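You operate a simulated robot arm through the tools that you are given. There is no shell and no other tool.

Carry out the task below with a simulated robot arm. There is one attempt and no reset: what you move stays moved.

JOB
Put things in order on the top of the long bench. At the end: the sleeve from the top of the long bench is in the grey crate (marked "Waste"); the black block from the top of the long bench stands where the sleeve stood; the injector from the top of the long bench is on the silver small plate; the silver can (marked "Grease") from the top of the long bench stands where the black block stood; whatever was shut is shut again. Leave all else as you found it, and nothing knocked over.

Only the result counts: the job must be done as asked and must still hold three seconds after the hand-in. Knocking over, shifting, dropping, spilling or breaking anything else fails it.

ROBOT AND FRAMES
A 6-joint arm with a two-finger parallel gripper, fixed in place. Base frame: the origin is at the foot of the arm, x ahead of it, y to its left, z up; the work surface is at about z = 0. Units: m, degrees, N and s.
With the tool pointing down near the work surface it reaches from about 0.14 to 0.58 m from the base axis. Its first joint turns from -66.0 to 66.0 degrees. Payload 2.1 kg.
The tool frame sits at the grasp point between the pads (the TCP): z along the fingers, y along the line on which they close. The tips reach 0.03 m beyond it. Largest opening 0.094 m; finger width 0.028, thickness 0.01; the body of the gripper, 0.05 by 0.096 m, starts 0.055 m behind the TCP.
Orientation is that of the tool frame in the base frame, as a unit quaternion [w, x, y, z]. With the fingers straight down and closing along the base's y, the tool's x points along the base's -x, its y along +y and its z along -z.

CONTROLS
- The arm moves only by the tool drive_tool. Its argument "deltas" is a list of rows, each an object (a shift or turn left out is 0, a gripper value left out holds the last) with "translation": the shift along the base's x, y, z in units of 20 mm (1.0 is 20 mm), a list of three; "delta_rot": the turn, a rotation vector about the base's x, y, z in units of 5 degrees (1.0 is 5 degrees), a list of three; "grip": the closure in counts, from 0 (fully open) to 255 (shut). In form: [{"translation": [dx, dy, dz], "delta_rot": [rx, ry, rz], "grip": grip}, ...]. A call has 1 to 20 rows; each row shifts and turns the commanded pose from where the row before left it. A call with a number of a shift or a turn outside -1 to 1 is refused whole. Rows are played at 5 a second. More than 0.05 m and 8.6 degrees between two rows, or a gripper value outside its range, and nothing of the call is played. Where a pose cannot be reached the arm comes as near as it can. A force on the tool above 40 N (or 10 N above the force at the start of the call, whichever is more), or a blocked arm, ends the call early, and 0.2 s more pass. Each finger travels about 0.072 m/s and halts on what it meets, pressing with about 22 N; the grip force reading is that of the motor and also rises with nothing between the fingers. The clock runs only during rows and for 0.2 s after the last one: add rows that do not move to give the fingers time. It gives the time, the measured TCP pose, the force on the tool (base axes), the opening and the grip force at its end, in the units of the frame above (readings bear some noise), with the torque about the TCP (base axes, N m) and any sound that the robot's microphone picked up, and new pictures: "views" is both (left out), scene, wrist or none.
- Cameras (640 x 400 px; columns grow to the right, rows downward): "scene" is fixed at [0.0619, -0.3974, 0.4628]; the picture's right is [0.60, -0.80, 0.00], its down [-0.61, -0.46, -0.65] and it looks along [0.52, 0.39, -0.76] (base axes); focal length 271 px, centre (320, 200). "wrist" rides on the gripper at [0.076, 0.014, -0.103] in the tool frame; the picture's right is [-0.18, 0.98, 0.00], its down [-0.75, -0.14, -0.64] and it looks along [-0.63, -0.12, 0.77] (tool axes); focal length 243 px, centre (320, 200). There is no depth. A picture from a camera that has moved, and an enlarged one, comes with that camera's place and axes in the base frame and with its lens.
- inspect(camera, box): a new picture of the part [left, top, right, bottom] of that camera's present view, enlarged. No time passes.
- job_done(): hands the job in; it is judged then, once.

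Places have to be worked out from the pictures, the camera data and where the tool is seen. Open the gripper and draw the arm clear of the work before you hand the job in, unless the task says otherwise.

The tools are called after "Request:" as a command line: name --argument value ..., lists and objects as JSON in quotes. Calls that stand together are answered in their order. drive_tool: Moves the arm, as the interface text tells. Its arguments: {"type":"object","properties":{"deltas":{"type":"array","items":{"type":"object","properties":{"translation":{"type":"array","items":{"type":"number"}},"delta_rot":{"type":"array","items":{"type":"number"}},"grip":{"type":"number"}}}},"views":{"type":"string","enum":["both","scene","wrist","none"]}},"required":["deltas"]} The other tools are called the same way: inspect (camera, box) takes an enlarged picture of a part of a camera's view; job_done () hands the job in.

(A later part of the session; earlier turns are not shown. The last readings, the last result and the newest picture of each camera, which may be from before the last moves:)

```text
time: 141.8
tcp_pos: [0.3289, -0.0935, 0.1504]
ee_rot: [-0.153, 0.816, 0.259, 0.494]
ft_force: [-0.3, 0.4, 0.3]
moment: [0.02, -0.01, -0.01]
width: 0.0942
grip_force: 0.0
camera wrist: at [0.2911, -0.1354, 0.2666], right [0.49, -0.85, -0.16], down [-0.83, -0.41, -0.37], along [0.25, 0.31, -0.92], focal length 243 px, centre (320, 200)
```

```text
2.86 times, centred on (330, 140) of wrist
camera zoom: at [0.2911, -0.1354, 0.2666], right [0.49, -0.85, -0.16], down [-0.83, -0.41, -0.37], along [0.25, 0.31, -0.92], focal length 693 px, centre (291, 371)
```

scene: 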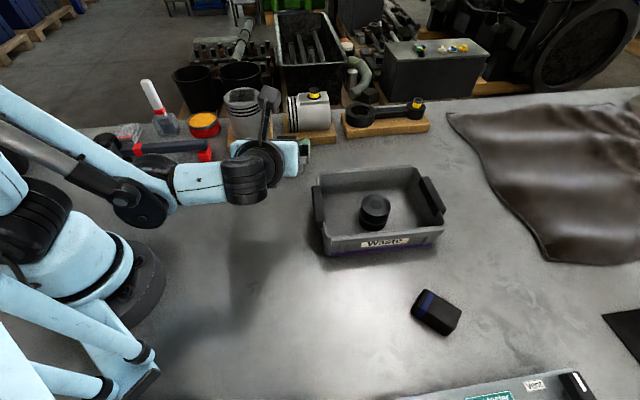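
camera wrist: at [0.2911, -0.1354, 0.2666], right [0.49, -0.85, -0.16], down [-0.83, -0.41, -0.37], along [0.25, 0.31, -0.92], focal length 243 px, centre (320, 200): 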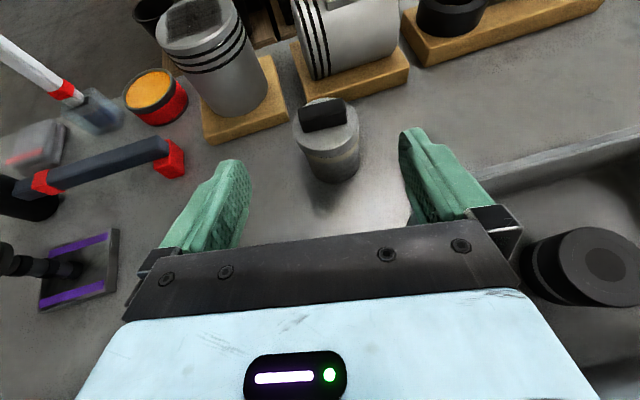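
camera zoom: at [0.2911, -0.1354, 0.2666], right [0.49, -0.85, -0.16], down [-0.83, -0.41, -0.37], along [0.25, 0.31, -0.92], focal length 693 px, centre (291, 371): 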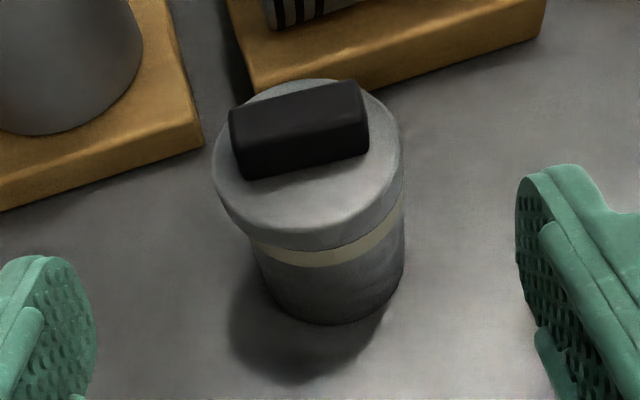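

The body axis refines to about (0.417, -0.037); the lid sits 2.8 mm off to one side. I lower to the pre-grasp point on the new, flatter approach line.

Request:
drive_tool --deltas '[{"translation": [0.045, -0.2, -1]}, {"translation": [0, 0, -1]}, {"translation": [0, 0, -1]}, {"translation": [0, 0, -0.52]}, {"translation": [0, 0, 0]}]'

Request:
inspect --camera "wrist" --box '[220, 40, 420, 220]'

```text
time: 143.0
tcp_pos: [0.3334, -0.1026, 0.0955]
ee_rot: [-0.154, 0.816, 0.259, 0.494]
ft_force: [0.2, 0.1, -0.5]
moment: [0.0, -0.01, 0.03]
width: 0.0939
grip_force: 0.0
out of reach, approached as far as the arm can: row 3, 4
camera wrist: at [0.2953, -0.1451, 0.2098], right [0.49, -0.85, -0.16], down [-0.83, -0.41, -0.37], along [0.25, 0.31, -0.92], focal length 243 px, centre (320, 200)
```

scene: 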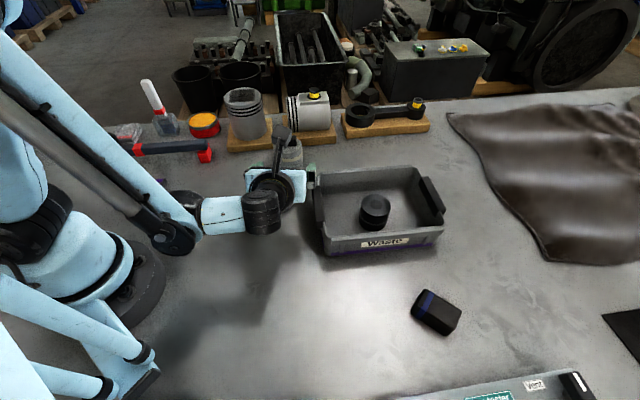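
wrist: 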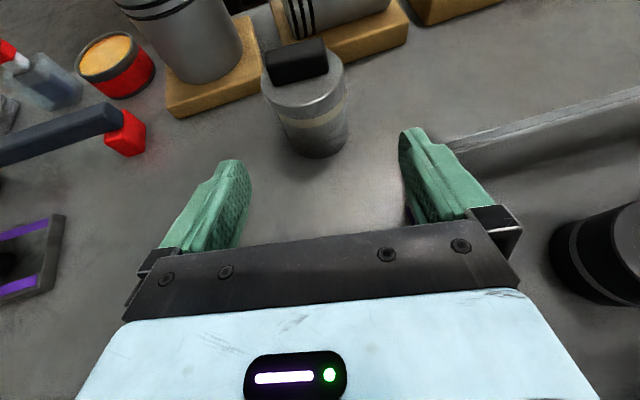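

```text
2.22 times, centred on (320, 130) of wrist
camera zoom: at [0.2953, -0.1451, 0.2098], right [0.49, -0.85, -0.16], down [-0.83, -0.41, -0.37], along [0.25, 0.31, -0.92], focal length 539 px, centre (320, 356)
```

zoom: 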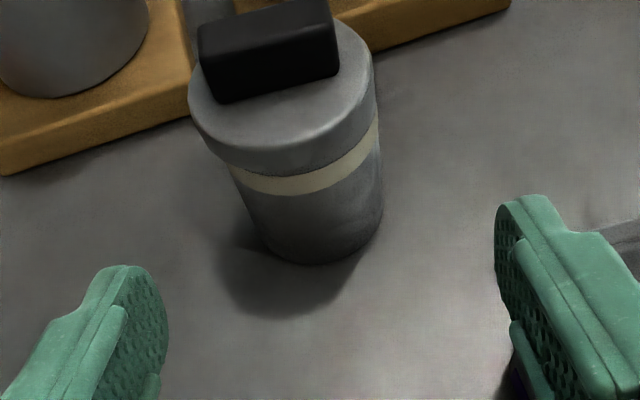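

The 62° pose is just out of reach here. A 56° tilt with a contact height of 0.022 keeps the fingers about 9 mm under the lid skirt as well, so I raise and re-tilt to 56°.

Request:
drive_tool --deltas '[{"translation": [0, 0, 1]}, {"translation": [0, 0, 1]}, {"delta_rot": [-0.6886, 0.9838, 0]}, {"translation": [0, 0, 0]}]'

```text
time: 144.0
tcp_pos: [0.3342, -0.1032, 0.1332]
ee_rot: [-0.139, 0.841, 0.267, 0.451]
ft_force: [0.5, 1.2, 0.1]
moment: [-0.04, 0.0, 0.0]
width: 0.0936
grip_force: 0.0
camera wrist: at [0.3061, -0.1376, 0.254], right [0.48, -0.86, -0.15], down [-0.86, -0.43, -0.27], along [0.17, 0.26, -0.95], focal length 243 px, centre (320, 200)
```

scene: 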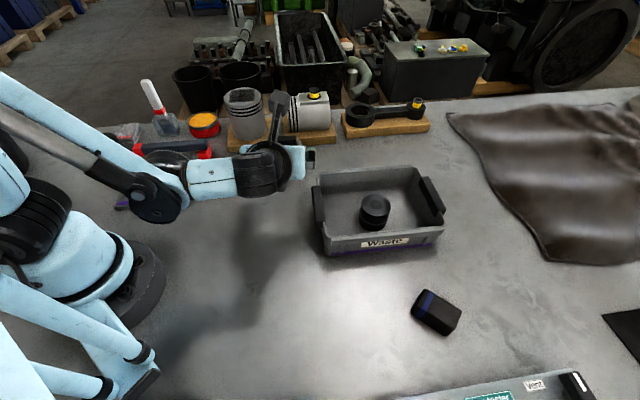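
wrist: 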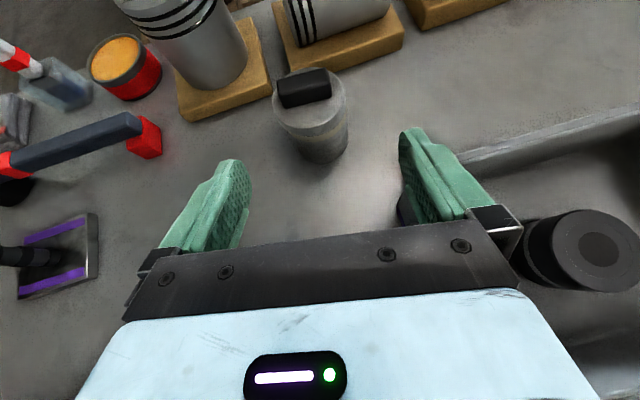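

Request:
drive_tool --deltas '[{"translation": [0.53, 0.59, 0]}, {"translation": [0.53, 0.59, -0.5]}, {"translation": [0, 0, -1]}, {"translation": [0, 0, -1]}, {"translation": [0, 0, -0.55]}, {"translation": [0, 0, 0]}]'

Request:
inspect --camera "wrist" --box '[220, 40, 420, 220]'

```text
time: 145.4
tcp_pos: [0.3567, -0.0791, 0.074]
ee_rot: [-0.14, 0.841, 0.267, 0.45]
ft_force: [-0.6, 1.1, -0.3]
moment: [0.01, -0.02, 0.01]
width: 0.094
grip_force: 0.1
camera wrist: at [0.3299, -0.1146, 0.1943], right [0.48, -0.86, -0.15], down [-0.86, -0.43, -0.27], along [0.17, 0.26, -0.95], focal length 243 px, centre (320, 200)
```

scene: 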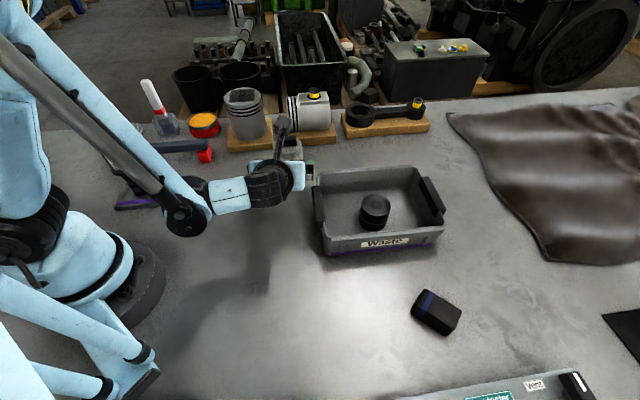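
wrist: 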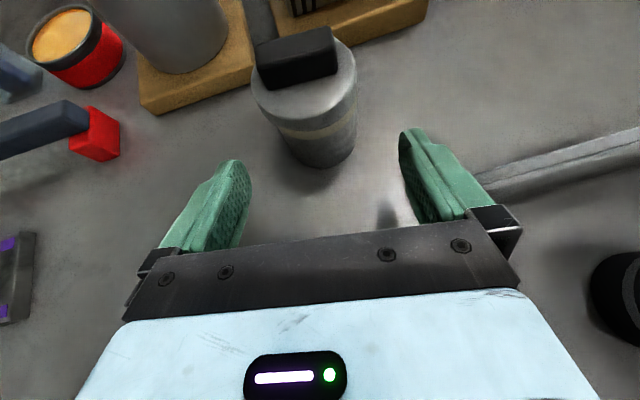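

```text
2.22 times, centred on (320, 130) of wrist
camera zoom: at [0.3299, -0.1146, 0.1943], right [0.48, -0.86, -0.15], down [-0.86, -0.43, -0.27], along [0.17, 0.26, -0.95], focal length 539 px, centre (320, 356)
```

zoom: 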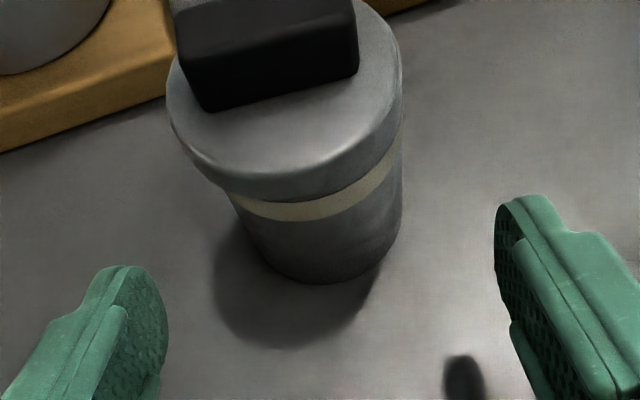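

This pose is reachable: TCP (0.357, -0.079, 0.074), with the body within about 2 mm of the centre line. I slide in halfway and check.

Request:
drive_tool --deltas '[{"translation": [0.596, 0.39, -0.51]}, {"translation": [0.596, 0.39, -0.51]}, {"translation": [0, 0, 0]}]' --views "wrist"

Request:
inspect --camera "wrist" --box '[200, 40, 440, 240]'

```text
time: 146.2
tcp_pos: [0.3852, -0.0663, 0.0634]
ee_rot: [-0.139, 0.841, 0.266, 0.45]
ft_force: [0.3, 0.7, -0.5]
moment: [-0.01, 0.03, 0.02]
width: 0.0941
grip_force: 0.1
out of reach, approached as far as the arm can: row 1, 2
camera wrist: at [0.3585, -0.1018, 0.1844], right [0.48, -0.86, -0.15], down [-0.86, -0.43, -0.27], along [0.17, 0.26, -0.95], focal length 243 px, centre (320, 200)
```

wrist: 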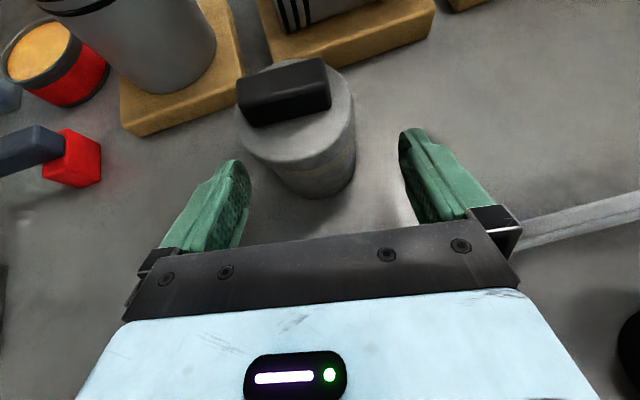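

```text
2.00 times, centred on (320, 140) of wrist
camera zoom: at [0.3585, -0.1018, 0.1844], right [0.48, -0.86, -0.15], down [-0.86, -0.43, -0.27], along [0.17, 0.26, -0.95], focal length 485 px, centre (320, 320)
```

zoom: 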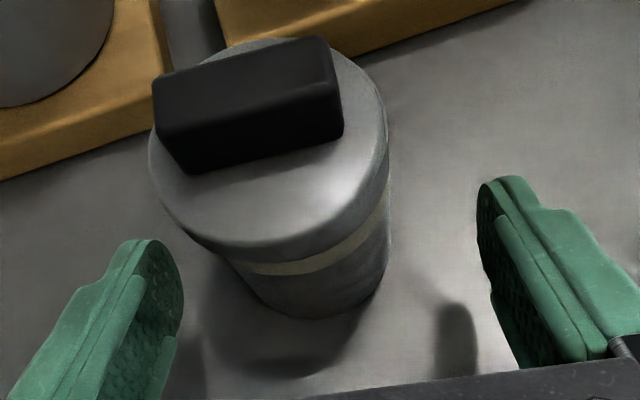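

The arm can't get lower at 56° here. The earlier 50° pose had room to spare, and going 7 mm lower with it (contact height 0.020) still leaves the fingers 6–8 mm under the lid. I back off and return to 50°.

Request:
drive_tool --deltas '[{"translation": [-0.7, -0.5, 0.6]}, {"translation": [-0.7, -0.4, 0.6]}, {"translation": [-0.3, -0.1, 0.5]}, {"delta_rot": [-0.6886, 0.9838, 0]}, {"translation": [0, 0, 0]}]'

```text
time: 147.4
tcp_pos: [0.3507, -0.0868, 0.0987]
ee_rot: [-0.126, 0.863, 0.274, 0.406]
ft_force: [0.5, 0.5, 0.2]
moment: [-0.02, 0.03, -0.03]
width: 0.0939
grip_force: 0.1
camera wrist: at [0.3331, -0.1157, 0.222], right [0.47, -0.87, -0.14], down [-0.88, -0.45, -0.17], along [0.09, 0.2, -0.98], focal length 243 px, centre (320, 200)
```

scene: 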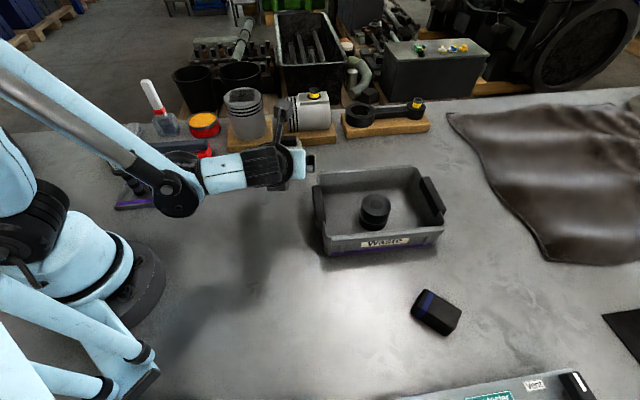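
wrist: 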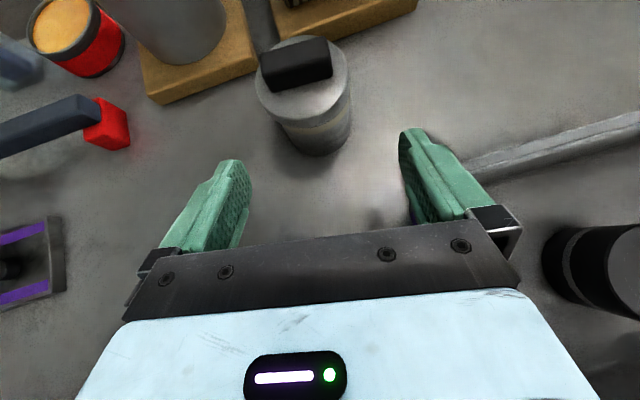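

Request:
drive_tool --deltas '[{"translation": [0.175, 0.28, -0.74]}, {"translation": [0.6326, 0.4374, -0.6386]}, {"translation": [0.6326, 0.4374, -0.6386]}, {"translation": [0, 0, 0]}]'

Request:
inspect --camera "wrist" --box '[200, 40, 440, 240]'

```text
time: 148.4
tcp_pos: [0.3777, -0.0666, 0.056]
ee_rot: [-0.125, 0.863, 0.274, 0.406]
ft_force: [0.8, -0.2, -0.4]
moment: [0.0, -0.02, -0.02]
width: 0.0942
grip_force: 0.1
camera wrist: at [0.3616, -0.0946, 0.1804], right [0.47, -0.87, -0.14], down [-0.88, -0.45, -0.17], along [0.09, 0.2, -0.98], focal length 243 px, centre (320, 200)
```

scene: 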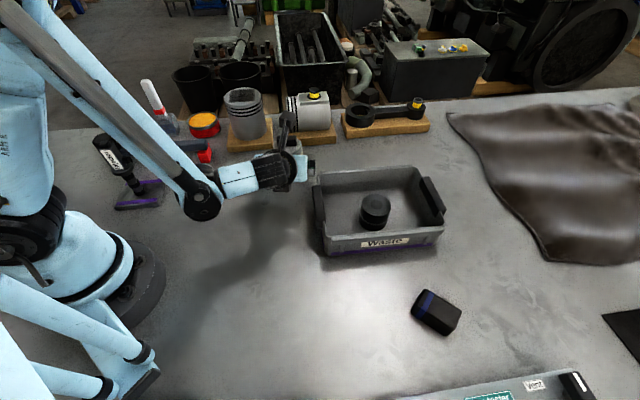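
wrist: 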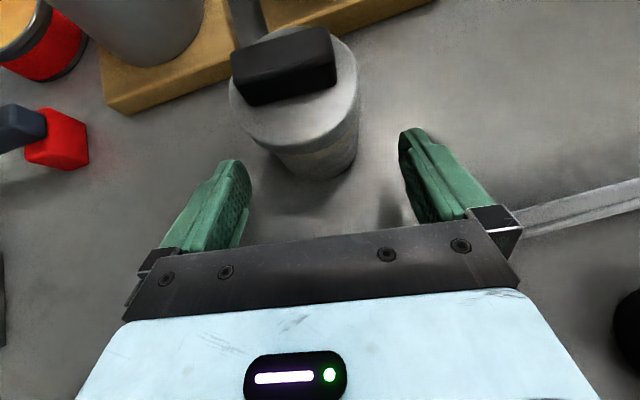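

```text
2.00 times, centred on (320, 140) of wrist
camera zoom: at [0.3616, -0.0946, 0.1804], right [0.47, -0.87, -0.14], down [-0.88, -0.45, -0.17], along [0.09, 0.2, -0.98], focal length 485 px, centre (320, 320)
```

zoom: 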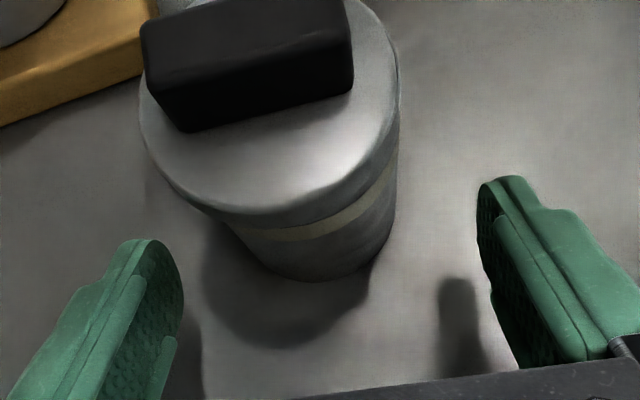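

Reachable so far. I complete the last 40 mm to the lower grasp position.

Request:
drive_tool --deltas '[{"translation": [0.67, 0.5, -0.58]}, {"translation": [0.35, 0.25, -0.29]}, {"translation": [0.33, 0.25, -0.29]}, {"translation": [0, 0, 0]}]'

Request:
inspect --camera "wrist" --box '[200, 60, 440, 260]'

```text
time: 149.4
tcp_pos: [0.4071, -0.0455, 0.0357]
ee_rot: [-0.126, 0.863, 0.274, 0.405]
ft_force: [-0.3, 0.0, 0.5]
moment: [0.02, 0.01, 0.0]
width: 0.0941
grip_force: 0.0
out of reach, approached as far as the arm can: row 3
camera wrist: at [0.3906, -0.0741, 0.161], right [0.47, -0.87, -0.14], down [-0.88, -0.45, -0.17], along [0.09, 0.2, -0.98], focal length 243 px, centre (320, 200)
```

scene: 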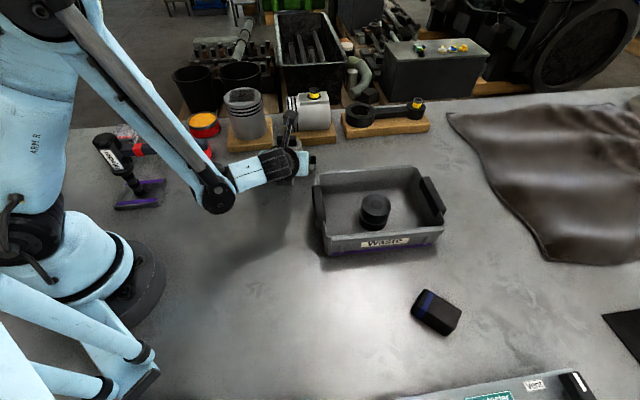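
wrist: 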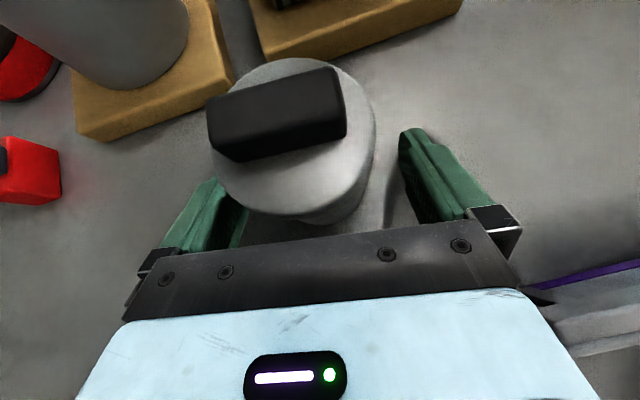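

```text
2.00 times, centred on (320, 160) of wrist
camera zoom: at [0.3906, -0.0741, 0.161], right [0.47, -0.87, -0.14], down [-0.88, -0.45, -0.17], along [0.09, 0.2, -0.98], focal length 485 px, centre (320, 280)
```

zoom: 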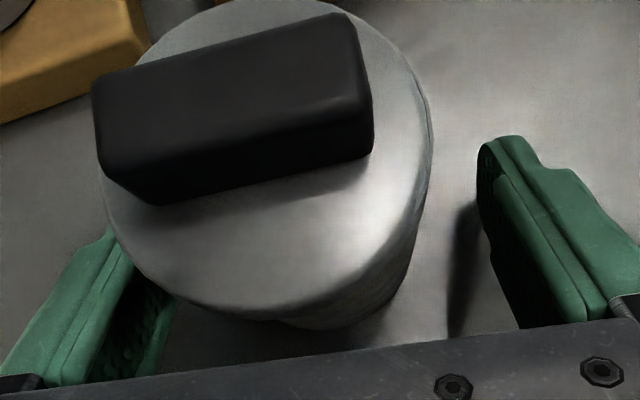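

I'm at the arm's low limit here. Backing off 5 mm along the heading lowers the fingers' upper edge at the lid by another 4 mm, so I do that and check the reading.

Request:
drive_tool --deltas '[{"translation": [-0.25, -0.17, 0]}, {"translation": [0, 0, -0.1]}, {"translation": [0, 0, 0]}]' --views "none"

```text
time: 150.2
tcp_pos: [0.4036, -0.0497, 0.0375]
ee_rot: [-0.127, 0.863, 0.274, 0.406]
ft_force: [-0.3, -0.4, -0.4]
moment: [-0.03, 0.0, 0.0]
width: 0.094
grip_force: 0.0
out of reach, approached as far as the arm can: row 2
```

Request:
drive_tool --deltas '[{"translation": [-0.06, 0.09, 0]}, {"grip": 40}, {"grip": 60}, {"grip": 72}, {"grip": 80}, {"grip": 88}, {"grip": 96}, {"grip": 104}, {"grip": 104}]'

Request:
inspect --camera "wrist" --box '[200, 60, 440, 260]'

```text
time: 152.2
tcp_pos: [0.4039, -0.0483, 0.0397]
ee_rot: [-0.127, 0.862, 0.275, 0.406]
ft_force: [-0.3, 0.8, 3.2]
moment: [0.14, 0.04, 0.02]
width: 0.0609
grip_force: 21.7
camera wrist: at [0.3866, -0.0755, 0.1634], right [0.47, -0.87, -0.14], down [-0.88, -0.45, -0.17], along [0.09, 0.2, -0.98], focal length 243 px, centre (320, 200)
```

scene: 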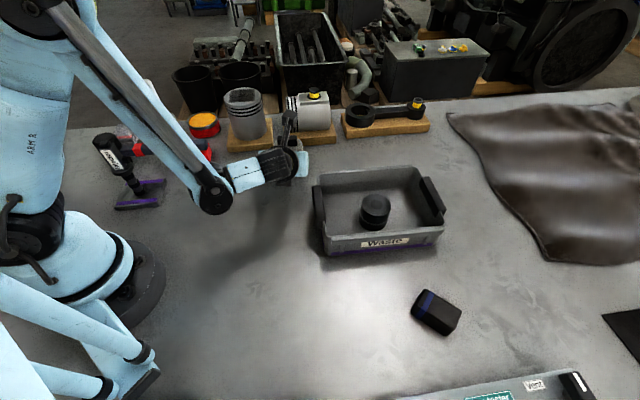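
wrist: 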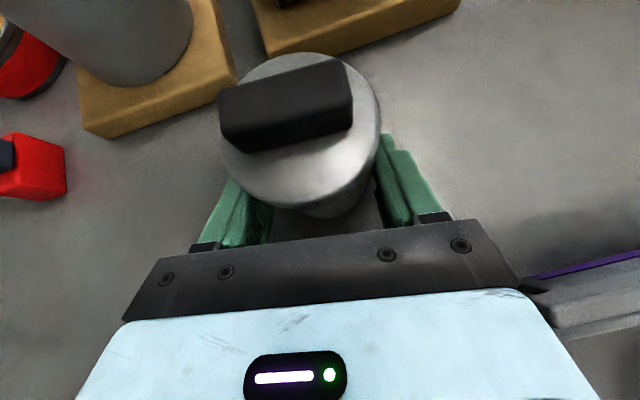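

```text
2.00 times, centred on (320, 160) of wrist
camera zoom: at [0.3866, -0.0755, 0.1634], right [0.47, -0.87, -0.14], down [-0.88, -0.45, -0.17], along [0.09, 0.2, -0.98], focal length 485 px, centre (320, 280)
```

zoom: 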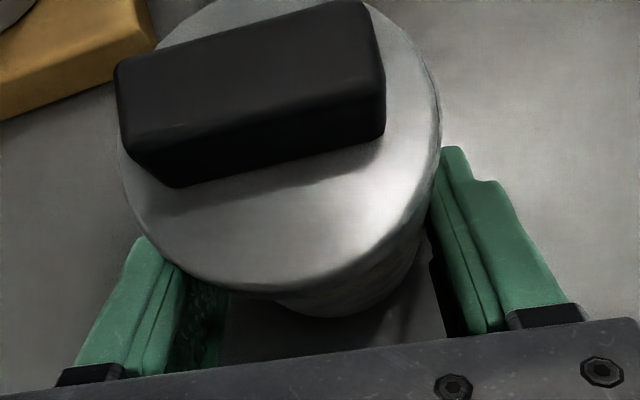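

The width is now 0.0609, with no snap. I do a 4 mm test lift and check force, sound and lid position.

Request:
drive_tool --deltas '[{"grip": 255}, {"grip": 255}, {"translation": [0, 0, 0.1]}, {"translation": [0, 0, 0.1]}, {"translation": [0, 0, 0]}]'

Request:
inspect --camera "wrist" --box '[200, 60, 440, 260]'

Request:
inspect --camera "scene" --box '[250, 110, 330, 190]'

```text
time: 153.4
tcp_pos: [0.4026, -0.0456, 0.0437]
ee_rot: [-0.125, 0.863, 0.273, 0.406]
ft_force: [-2.1, -0.6, 1.7]
moment: [0.07, 0.11, 0.03]
width: 0.0609
grip_force: 21.4
camera wrist: at [0.3861, -0.0748, 0.1675], right [0.47, -0.87, -0.14], down [-0.88, -0.45, -0.17], along [0.09, 0.2, -0.98], focal length 243 px, centre (320, 200)
```

scene: 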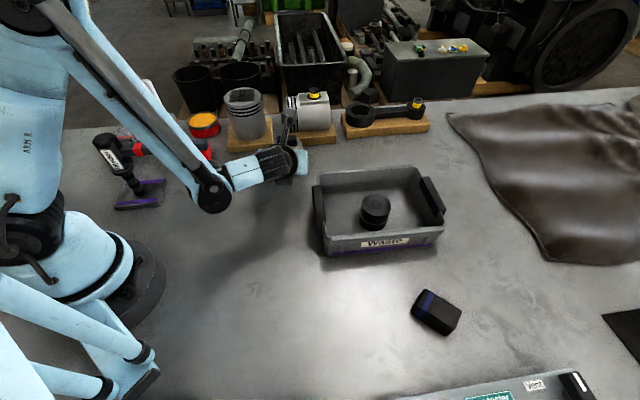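
wrist: 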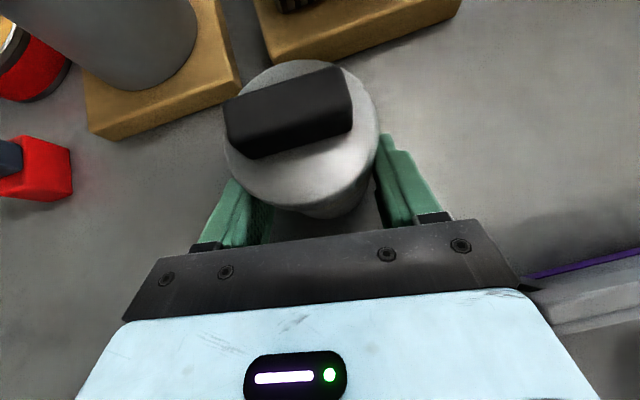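

```text
2.00 times, centred on (320, 160) of wrist
camera zoom: at [0.3861, -0.0748, 0.1675], right [0.47, -0.87, -0.14], down [-0.88, -0.45, -0.17], along [0.09, 0.2, -0.98], focal length 485 px, centre (320, 280)
```

zoom: 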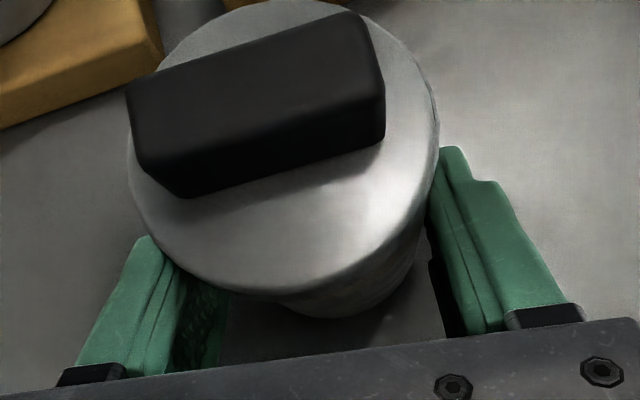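

```text
5.00 times, centred on (290, 150) of scene
camera zoom: at [0.0619, -0.3974, 0.4628], right [0.6, -0.8, 0.0], down [-0.61, -0.46, -0.65], along [0.52, 0.39, -0.76], focal length 1357 px, centre (470, 450)
```

zoom: 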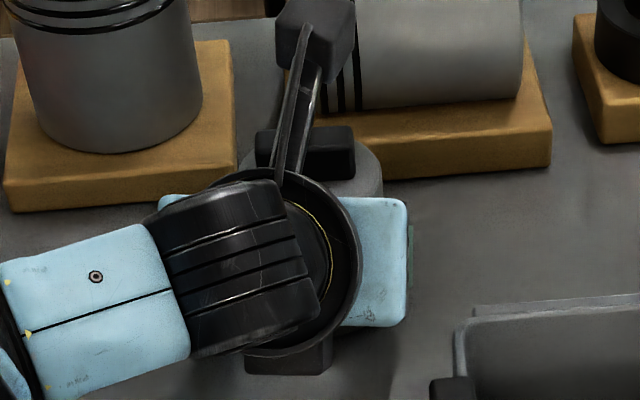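

No snap this time, but again the can stayed down while the grip slid up, with almost no load: the body is very slippery, like a greasy tin, so friction can't lift it. Instead I'll push it: two fingertips low on the body from behind make a stable V-push over the clear bench to the block's spot. I lower, release and back out first.

Request:
drive_tool --deltas '[{"translation": [0, 0, -0.15]}, {"grip": 80}, {"grip": 60}, {"grip": 30}, {"grip": 0}, {"translation": [0, 0, 0]}, {"translation": [-0.6326, -0.4374, 0.6386]}, {"translation": [-0.6326, -0.4374, 0.6386]}, {"translation": [-0.6326, -0.4374, 0.6386]}, {"translation": [-0.6326, -0.4374, 0.6386]}, {"translation": [-0.3, -0.2, 1]}, {"translation": [0, 0, 1]}, {"translation": [0, 0, 1]}, {"translation": [0, 0, 1]}, {"translation": [0, 0, 1]}, {"translation": [0, 0, 1]}, {"translation": [0, 0, 0]}]'

Request:
inspect --camera "scene" --box '[250, 110, 330, 190]'

```text
time: 157.0
tcp_pos: [0.3472, -0.084, 0.2119]
ee_rot: [-0.126, 0.863, 0.274, 0.406]
ft_force: [-0.5, -0.6, -0.3]
moment: [0.02, 0.04, -0.05]
width: 0.094
grip_force: 0.0
camera wrist: at [0.3314, -0.1125, 0.336], right [0.47, -0.87, -0.14], down [-0.88, -0.45, -0.17], along [0.09, 0.2, -0.98], focal length 243 px, centre (320, 200)
```

scene: 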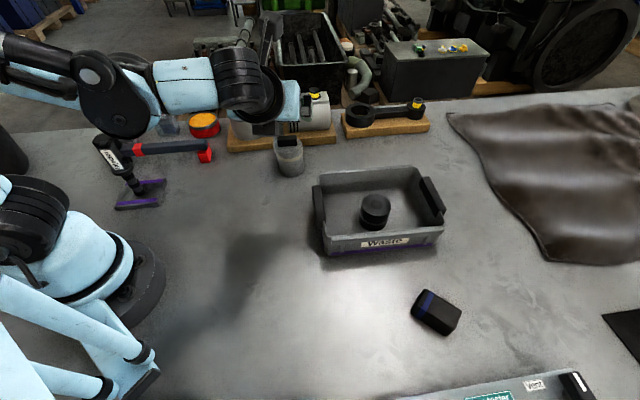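
wrist: 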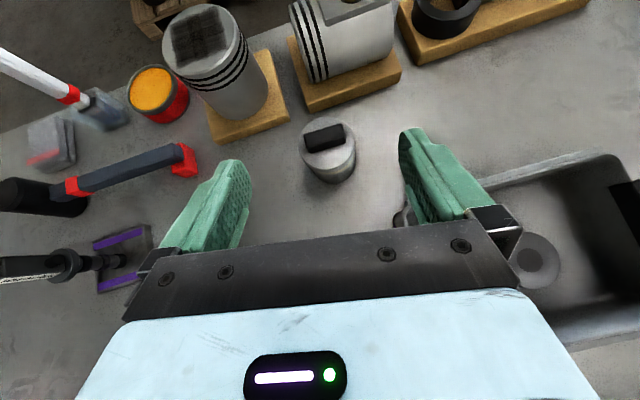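

```text
5.00 times, centred on (290, 150) of scene
camera zoom: at [0.0619, -0.3974, 0.4628], right [0.6, -0.8, 0.0], down [-0.61, -0.46, -0.65], along [0.52, 0.39, -0.76], focal length 1357 px, centre (470, 450)
```

zoom: 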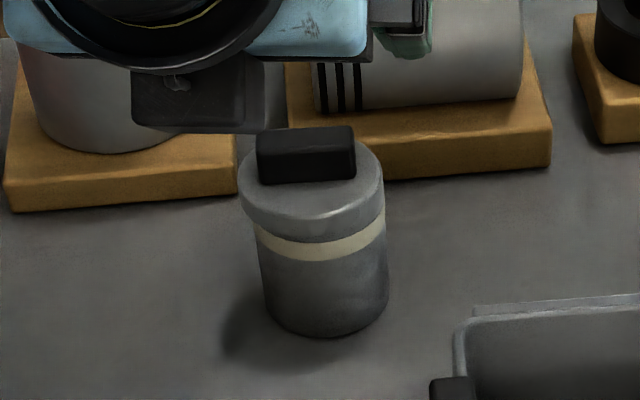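

The can's base and lid show the body did move with the grip last time, so it was held but too slippery to lift. For the push I use a steeper 25° tilt heading along the line from the can to the block's spot (heading 127°), coming from the corridor between the crate and the boards. I reorient high up.

Request:
drive_tool --deltas '[{"translation": [0, 0, 1]}, {"translation": [0, 0, 1]}, {"translation": [0, 0, 1]}, {"delta_rot": [-0.5744, 0.8196, 0]}, {"delta_rot": [-0.5744, 0.8196, 0]}, {"delta_rot": [-0.5744, 0.8196, 0]}, {"delta_rot": [-0.5744, 0.8196, 0]}, {"delta_rot": [-0.5744, 0.8196, 0]}, {"translation": [0, 0, 0]}]' --views "none"

Request:
drive_tool --deltas '[{"translation": [0.3, 0, 0], "delta_rot": [0, 0, 0.976]}, {"translation": [0.3, 0, 0], "delta_rot": [0, 0, 0.976]}, {"translation": [0.3, 0, 0], "delta_rot": [0, 0, 0.976]}, {"translation": [0.3, 0, 0], "delta_rot": [0, 0, 0.976]}, {"translation": [0.3, 0, 0], "delta_rot": [0, 0, 0.976]}, {"translation": [0.3, 0, 0], "delta_rot": [0, 0, 0.976]}, {"translation": [0.3, 0, 0], "delta_rot": [0, 0, 0.976]}, {"translation": [0.3, 0, 0], "delta_rot": [0, 0, 0.976]}, {"translation": [0.3, 0, 0], "delta_rot": [0, 0, 0.976]}, {"translation": [0.3, 0, 0], "delta_rot": [0, 0, 0.976]}, {"translation": [0.3, 0, 0], "delta_rot": [0, 0, 0.976]}, {"translation": [0.3, 0, 0], "delta_rot": [0, 0, 0.976]}, {"translation": [0.3, 0, 0], "delta_rot": [0, 0, 0.976]}, {"translation": [0.3, 0, 0], "delta_rot": [0, 0, 0.976]}, {"translation": [0.3, 0, 0], "delta_rot": [0, 0, 0.976]}, {"translation": [0.3, 0, 0], "delta_rot": [0, 0, 0.976]}, {"translation": [0.3, 0, 0], "delta_rot": [0, 0, 0.976]}, {"translation": [0.3, 0, 0], "delta_rot": [0, 0, 0.976]}, {"translation": [0.2, 0, 0], "delta_rot": [0, 0, 0.976]}, {"translation": [0, 0, 0], "grip": 157}]'

```text
time: 159.0
tcp_pos: [0.346, -0.0856, 0.2725]
ee_rot: [-0.063, 0.93, 0.295, 0.208]
ft_force: [-0.5, 0.1, -0.3]
moment: [-0.01, -0.01, 0.0]
width: 0.0942
grip_force: 0.1
```

```text
time: 163.2
tcp_pos: [0.4603, -0.0857, 0.2734]
ee_rot: [-0.195, 0.428, 0.877, 0.099]
ft_force: [0.2, 0.8, 0.4]
moment: [-0.04, -0.03, -0.01]
width: 0.0386
grip_force: 0.0
camera wrist: at [0.4556, -0.0572, 0.3981], right [0.88, 0.47, -0.07], down [0.48, -0.84, 0.26], along [0.06, -0.26, -0.96], focal length 243 px, centre (320, 200)
```

scene: 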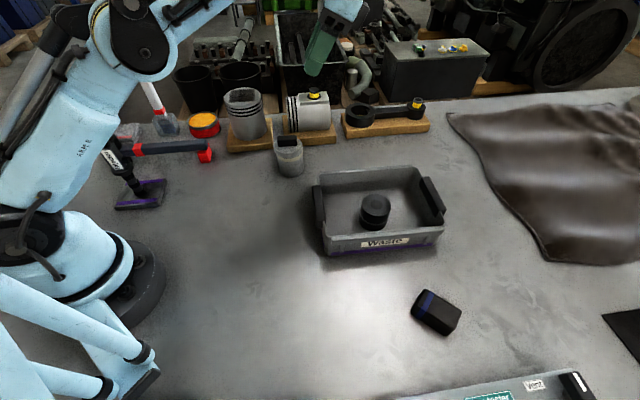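
wrist: 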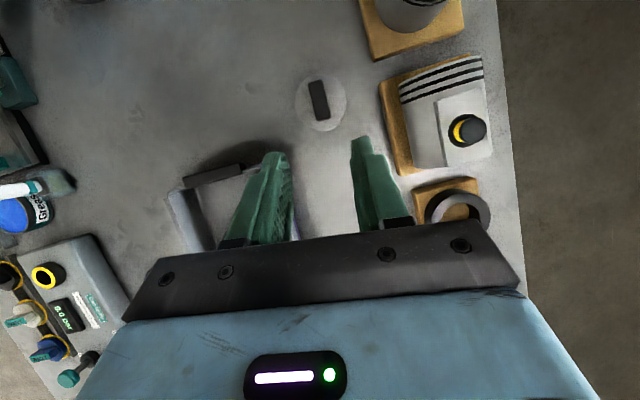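

Request:
inspect --camera "wrist" --box '[260, 50, 390, 160]'

```text
3.64 times, centred on (325, 105) of wrist
camera zoom: at [0.4556, -0.0572, 0.3981], right [0.88, 0.47, -0.07], down [0.48, -0.84, 0.26], along [0.06, -0.26, -0.96], focal length 882 px, centre (302, 546)
```

zoom: 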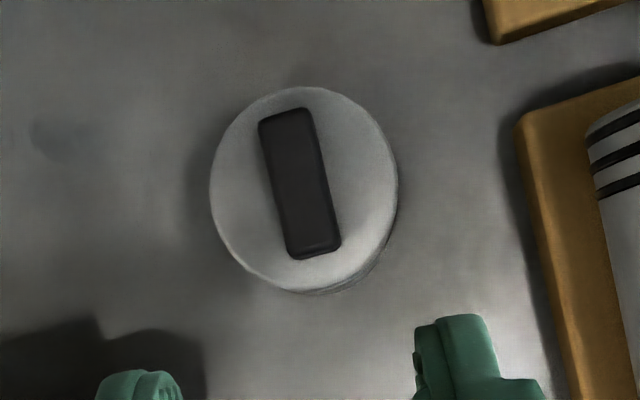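

From this top view the lid centre is at (0.4174, -0.0329) and the body axis at about (0.418, -0.036). With the fingers set 0.039 apart, I move behind the can and lower, staying clear of it.

Request:
drive_tool --deltas '[{"translation": [0.145, -0.51, 0]}, {"translation": [0, 0, -1]}, {"translation": [0, 0, -1]}, {"translation": [0, 0, -1]}, {"translation": [0, 0, -1]}, {"translation": [0, 0, -1]}, {"translation": [0, 0, -1]}, {"translation": [0, 0, -1]}, {"translation": [0, 0, -1]}, {"translation": [0, 0, -1]}, {"translation": [0, 0, 0]}]'

Request:
inspect --camera "wrist" --box '[220, 30, 420, 210]'

Request:
inspect --camera "scene" --box '[240, 70, 400, 200]'

```text
time: 165.6
tcp_pos: [0.4619, -0.098, 0.093]
ee_rot: [-0.196, 0.428, 0.877, 0.098]
ft_force: [0.1, 0.0, 1.1]
moment: [0.03, 0.02, -0.03]
width: 0.0361
grip_force: 0.1
camera wrist: at [0.4569, -0.0686, 0.2186], right [0.88, 0.47, -0.07], down [0.47, -0.84, 0.26], along [0.06, -0.26, -0.96], focal length 243 px, centre (320, 200)
```

scene: 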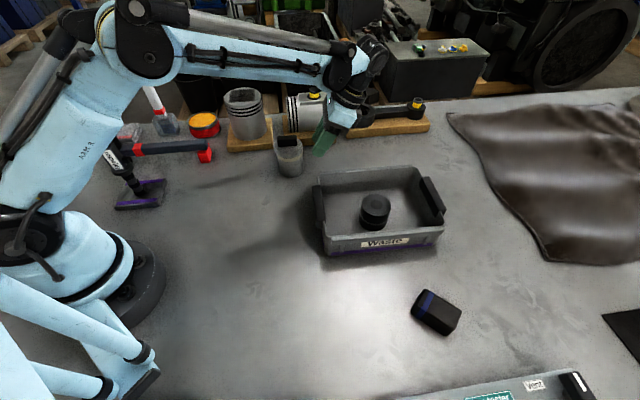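
wrist: 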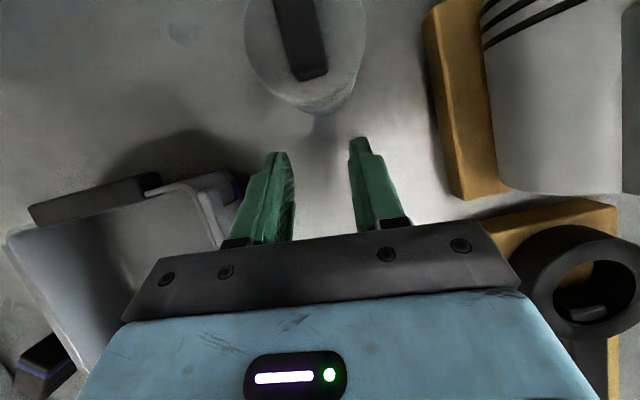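

```text
2.22 times, centred on (320, 120) of wrist
camera zoom: at [0.4569, -0.0686, 0.2186], right [0.88, 0.47, -0.07], down [0.47, -0.84, 0.26], along [0.06, -0.26, -0.96], focal length 539 px, centre (320, 378)
```

zoom: 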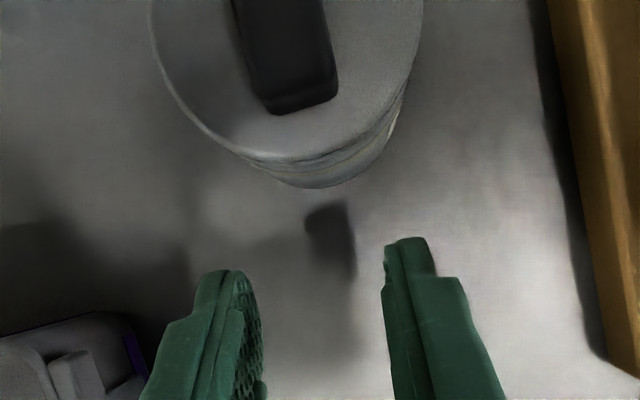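

```text
3.08 times, centred on (320, 135) of scene
camera zoom: at [0.0619, -0.3974, 0.4628], right [0.6, -0.8, 0.0], down [-0.61, -0.46, -0.65], along [0.52, 0.39, -0.76], focal length 835 px, centre (320, 400)
```

zoom: 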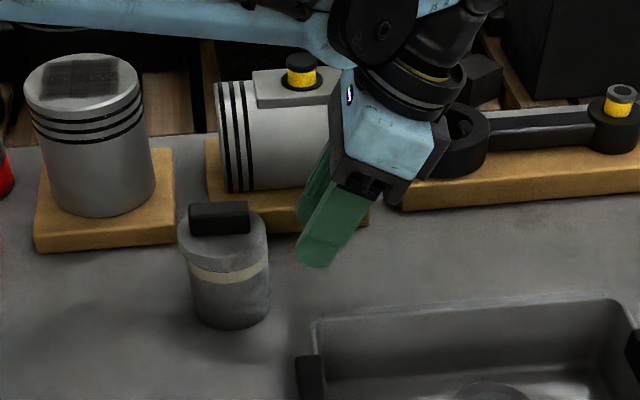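

The body is 3 mm off the gripper's centre line, which I correct while lowering the last 53 mm to pushing height.

Request:
drive_tool --deltas '[{"translation": [0.135, 0.1, -1]}, {"translation": [0, 0, -1]}, {"translation": [0, 0, -0.6]}, {"translation": [0, 0, 0]}]'

Request:
inspect --camera "scene" --box '[240, 90, 360, 200]'

Request:
inspect --camera "wrist" --box '[220, 30, 420, 210]'

```text
time: 166.6
tcp_pos: [0.4655, -0.0931, 0.0435]
ee_rot: [-0.196, 0.427, 0.877, 0.098]
ft_force: [-0.1, -0.3, -0.4]
moment: [0.0, 0.03, 0.03]
width: 0.0362
grip_force: 0.0
camera wrist: at [0.4603, -0.0642, 0.1683], right [0.88, 0.47, -0.07], down [0.47, -0.84, 0.26], along [0.06, -0.26, -0.96], focal length 243 px, centre (320, 200)
```

scene: 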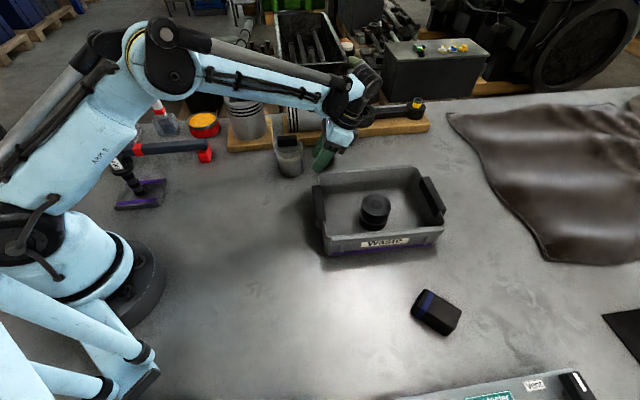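
wrist: 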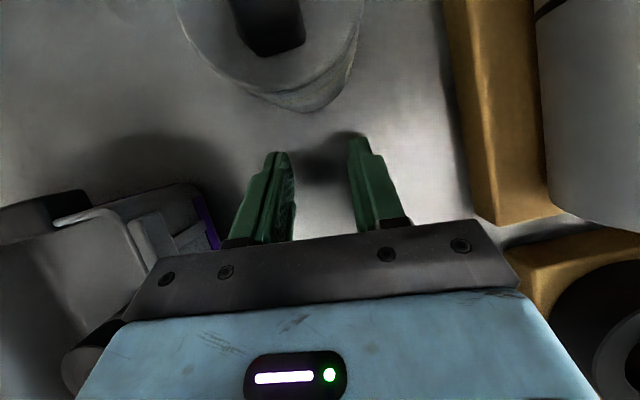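

```text
3.64 times, centred on (300, 145) of scene
camera zoom: at [0.0619, -0.3974, 0.4628], right [0.6, -0.8, 0.0], down [-0.61, -0.46, -0.65], along [0.52, 0.39, -0.76], focal length 987 px, centre (393, 400)
```

zoom: 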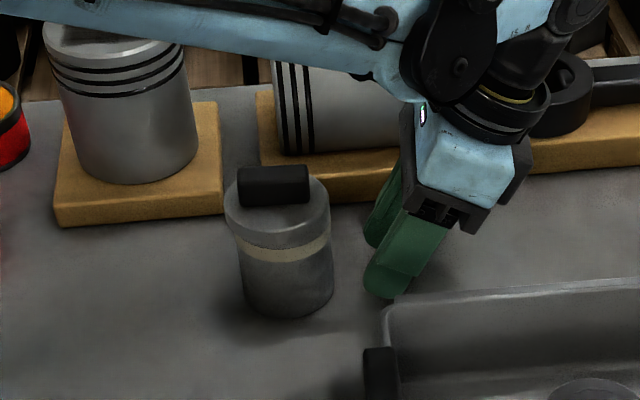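

```text
2.22 times, centred on (320, 120) of wrist
camera zoom: at [0.4603, -0.0642, 0.1683], right [0.88, 0.47, -0.07], down [0.47, -0.84, 0.26], along [0.06, -0.26, -0.96], focal length 539 px, centre (320, 378)
```

zoom: 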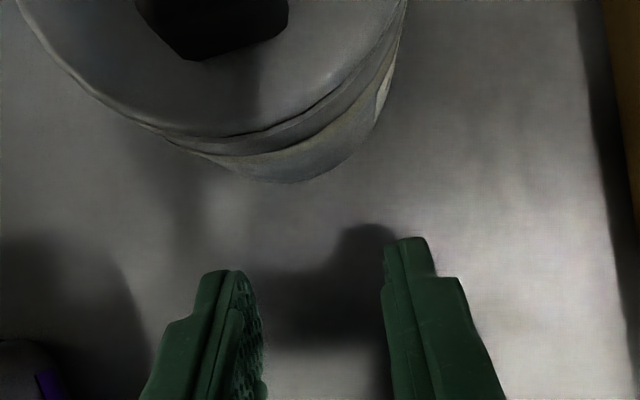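

The body is about 3 mm to the left of the gripper's centre now, so I trim that. Then I start the push slowly at 10 mm per row: 27 mm free travel and about 20 mm of pushing, then check.

Request:
drive_tool --deltas '[{"translation": [-0.1, -0.07, -0.17]}, {"translation": [-0.309, 0.393, 0]}, {"translation": [-0.309, 0.393, 0]}, {"translation": [-0.309, 0.393, 0]}, {"translation": [-0.309, 0.393, 0]}, {"translation": [-0.309, 0.393, 0]}, {"translation": [0, 0, 0]}]'

Request:
inspect --camera "scene" --box '[230, 90, 350, 200]'

Request:
inspect --camera "wrist" --box '[220, 30, 420, 210]'

```text
time: 168.2
tcp_pos: [0.4309, -0.0553, 0.0379]
ee_rot: [-0.196, 0.428, 0.877, 0.098]
ft_force: [0.3, -0.7, 0.1]
moment: [0.0, 0.0, -0.04]
width: 0.0364
grip_force: 0.7
camera wrist: at [0.4272, -0.0273, 0.1619], right [0.88, 0.47, -0.07], down [0.47, -0.84, 0.26], along [0.06, -0.26, -0.96], focal length 243 px, centre (320, 200)
```

scene: 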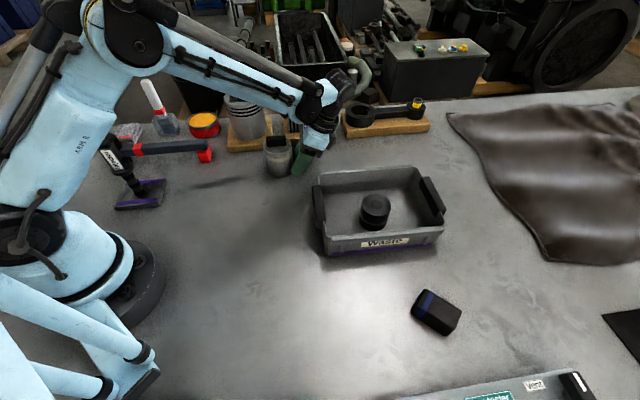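
wrist: 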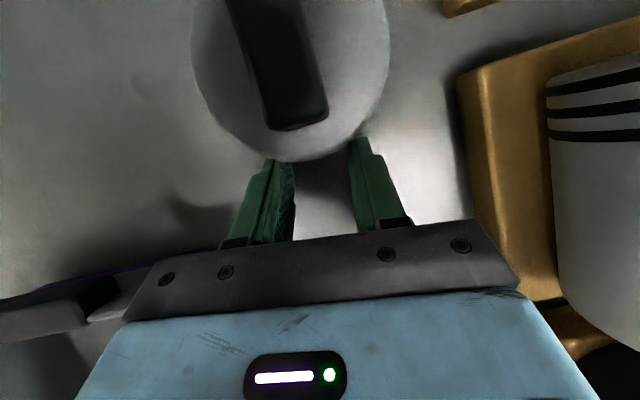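

```text
3.64 times, centred on (290, 145) of scene
camera zoom: at [0.0619, -0.3974, 0.4628], right [0.6, -0.8, 0.0], down [-0.61, -0.46, -0.65], along [0.52, 0.39, -0.76], focal length 987 px, centre (429, 400)
```

zoom: 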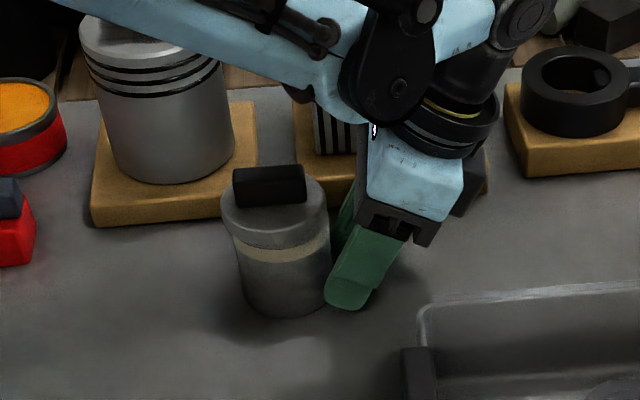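

```text
2.22 times, centred on (320, 120) of wrist
camera zoom: at [0.4272, -0.0273, 0.1619], right [0.88, 0.47, -0.07], down [0.47, -0.84, 0.26], along [0.06, -0.26, -0.96], focal length 539 px, centre (320, 378)
```

zoom: 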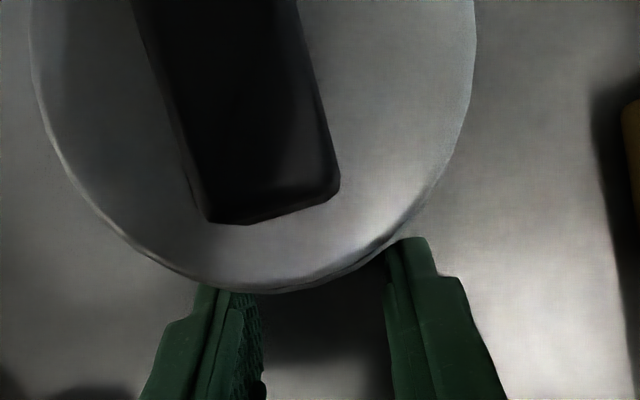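

The push works well: the can slid about 23 mm upright with almost no force, nested between the fingertips and clear of its lid. I continue to about 8 mm short of the target.

Request:
drive_tool --deltas '[{"translation": [-0.305, 0.3964, 0]}, {"translation": [-0.305, 0.3964, 0]}, {"translation": [-0.305, 0.3964, 0]}, {"translation": [-0.305, 0.3964, 0]}, {"translation": [-0.305, 0.3964, 0]}, {"translation": [0, 0, 0]}]'

Request:
inspect --camera "scene" --box '[200, 90, 320, 200]'

```text
time: 169.6
tcp_pos: [0.4022, -0.0162, 0.0377]
ee_rot: [-0.196, 0.429, 0.877, 0.098]
ft_force: [0.1, 0.2, -0.4]
moment: [0.01, 0.0, -0.01]
width: 0.0366
grip_force: 0.5
camera wrist: at [0.3974, 0.0125, 0.162], right [0.88, 0.47, -0.07], down [0.48, -0.84, 0.26], along [0.06, -0.26, -0.96], focal length 243 px, centre (320, 200)
```

scene: 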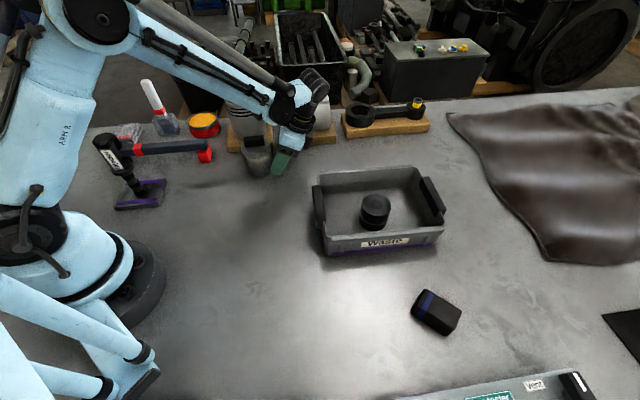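
wrist: 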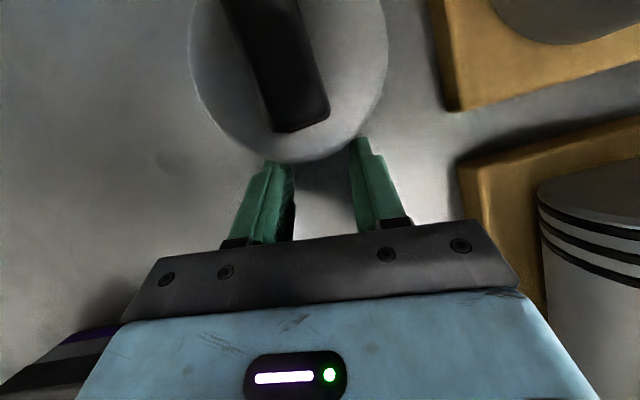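

```text
3.64 times, centred on (260, 145) of scene
camera zoom: at [0.0619, -0.3974, 0.4628], right [0.6, -0.8, 0.0], down [-0.61, -0.46, -0.65], along [0.52, 0.39, -0.76], focal length 987 px, centre (538, 400)
```

zoom: 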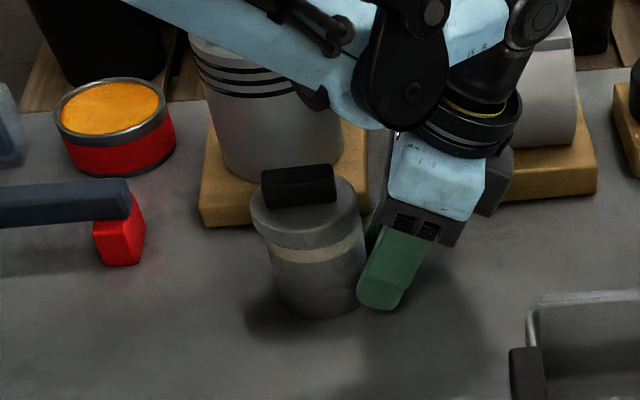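

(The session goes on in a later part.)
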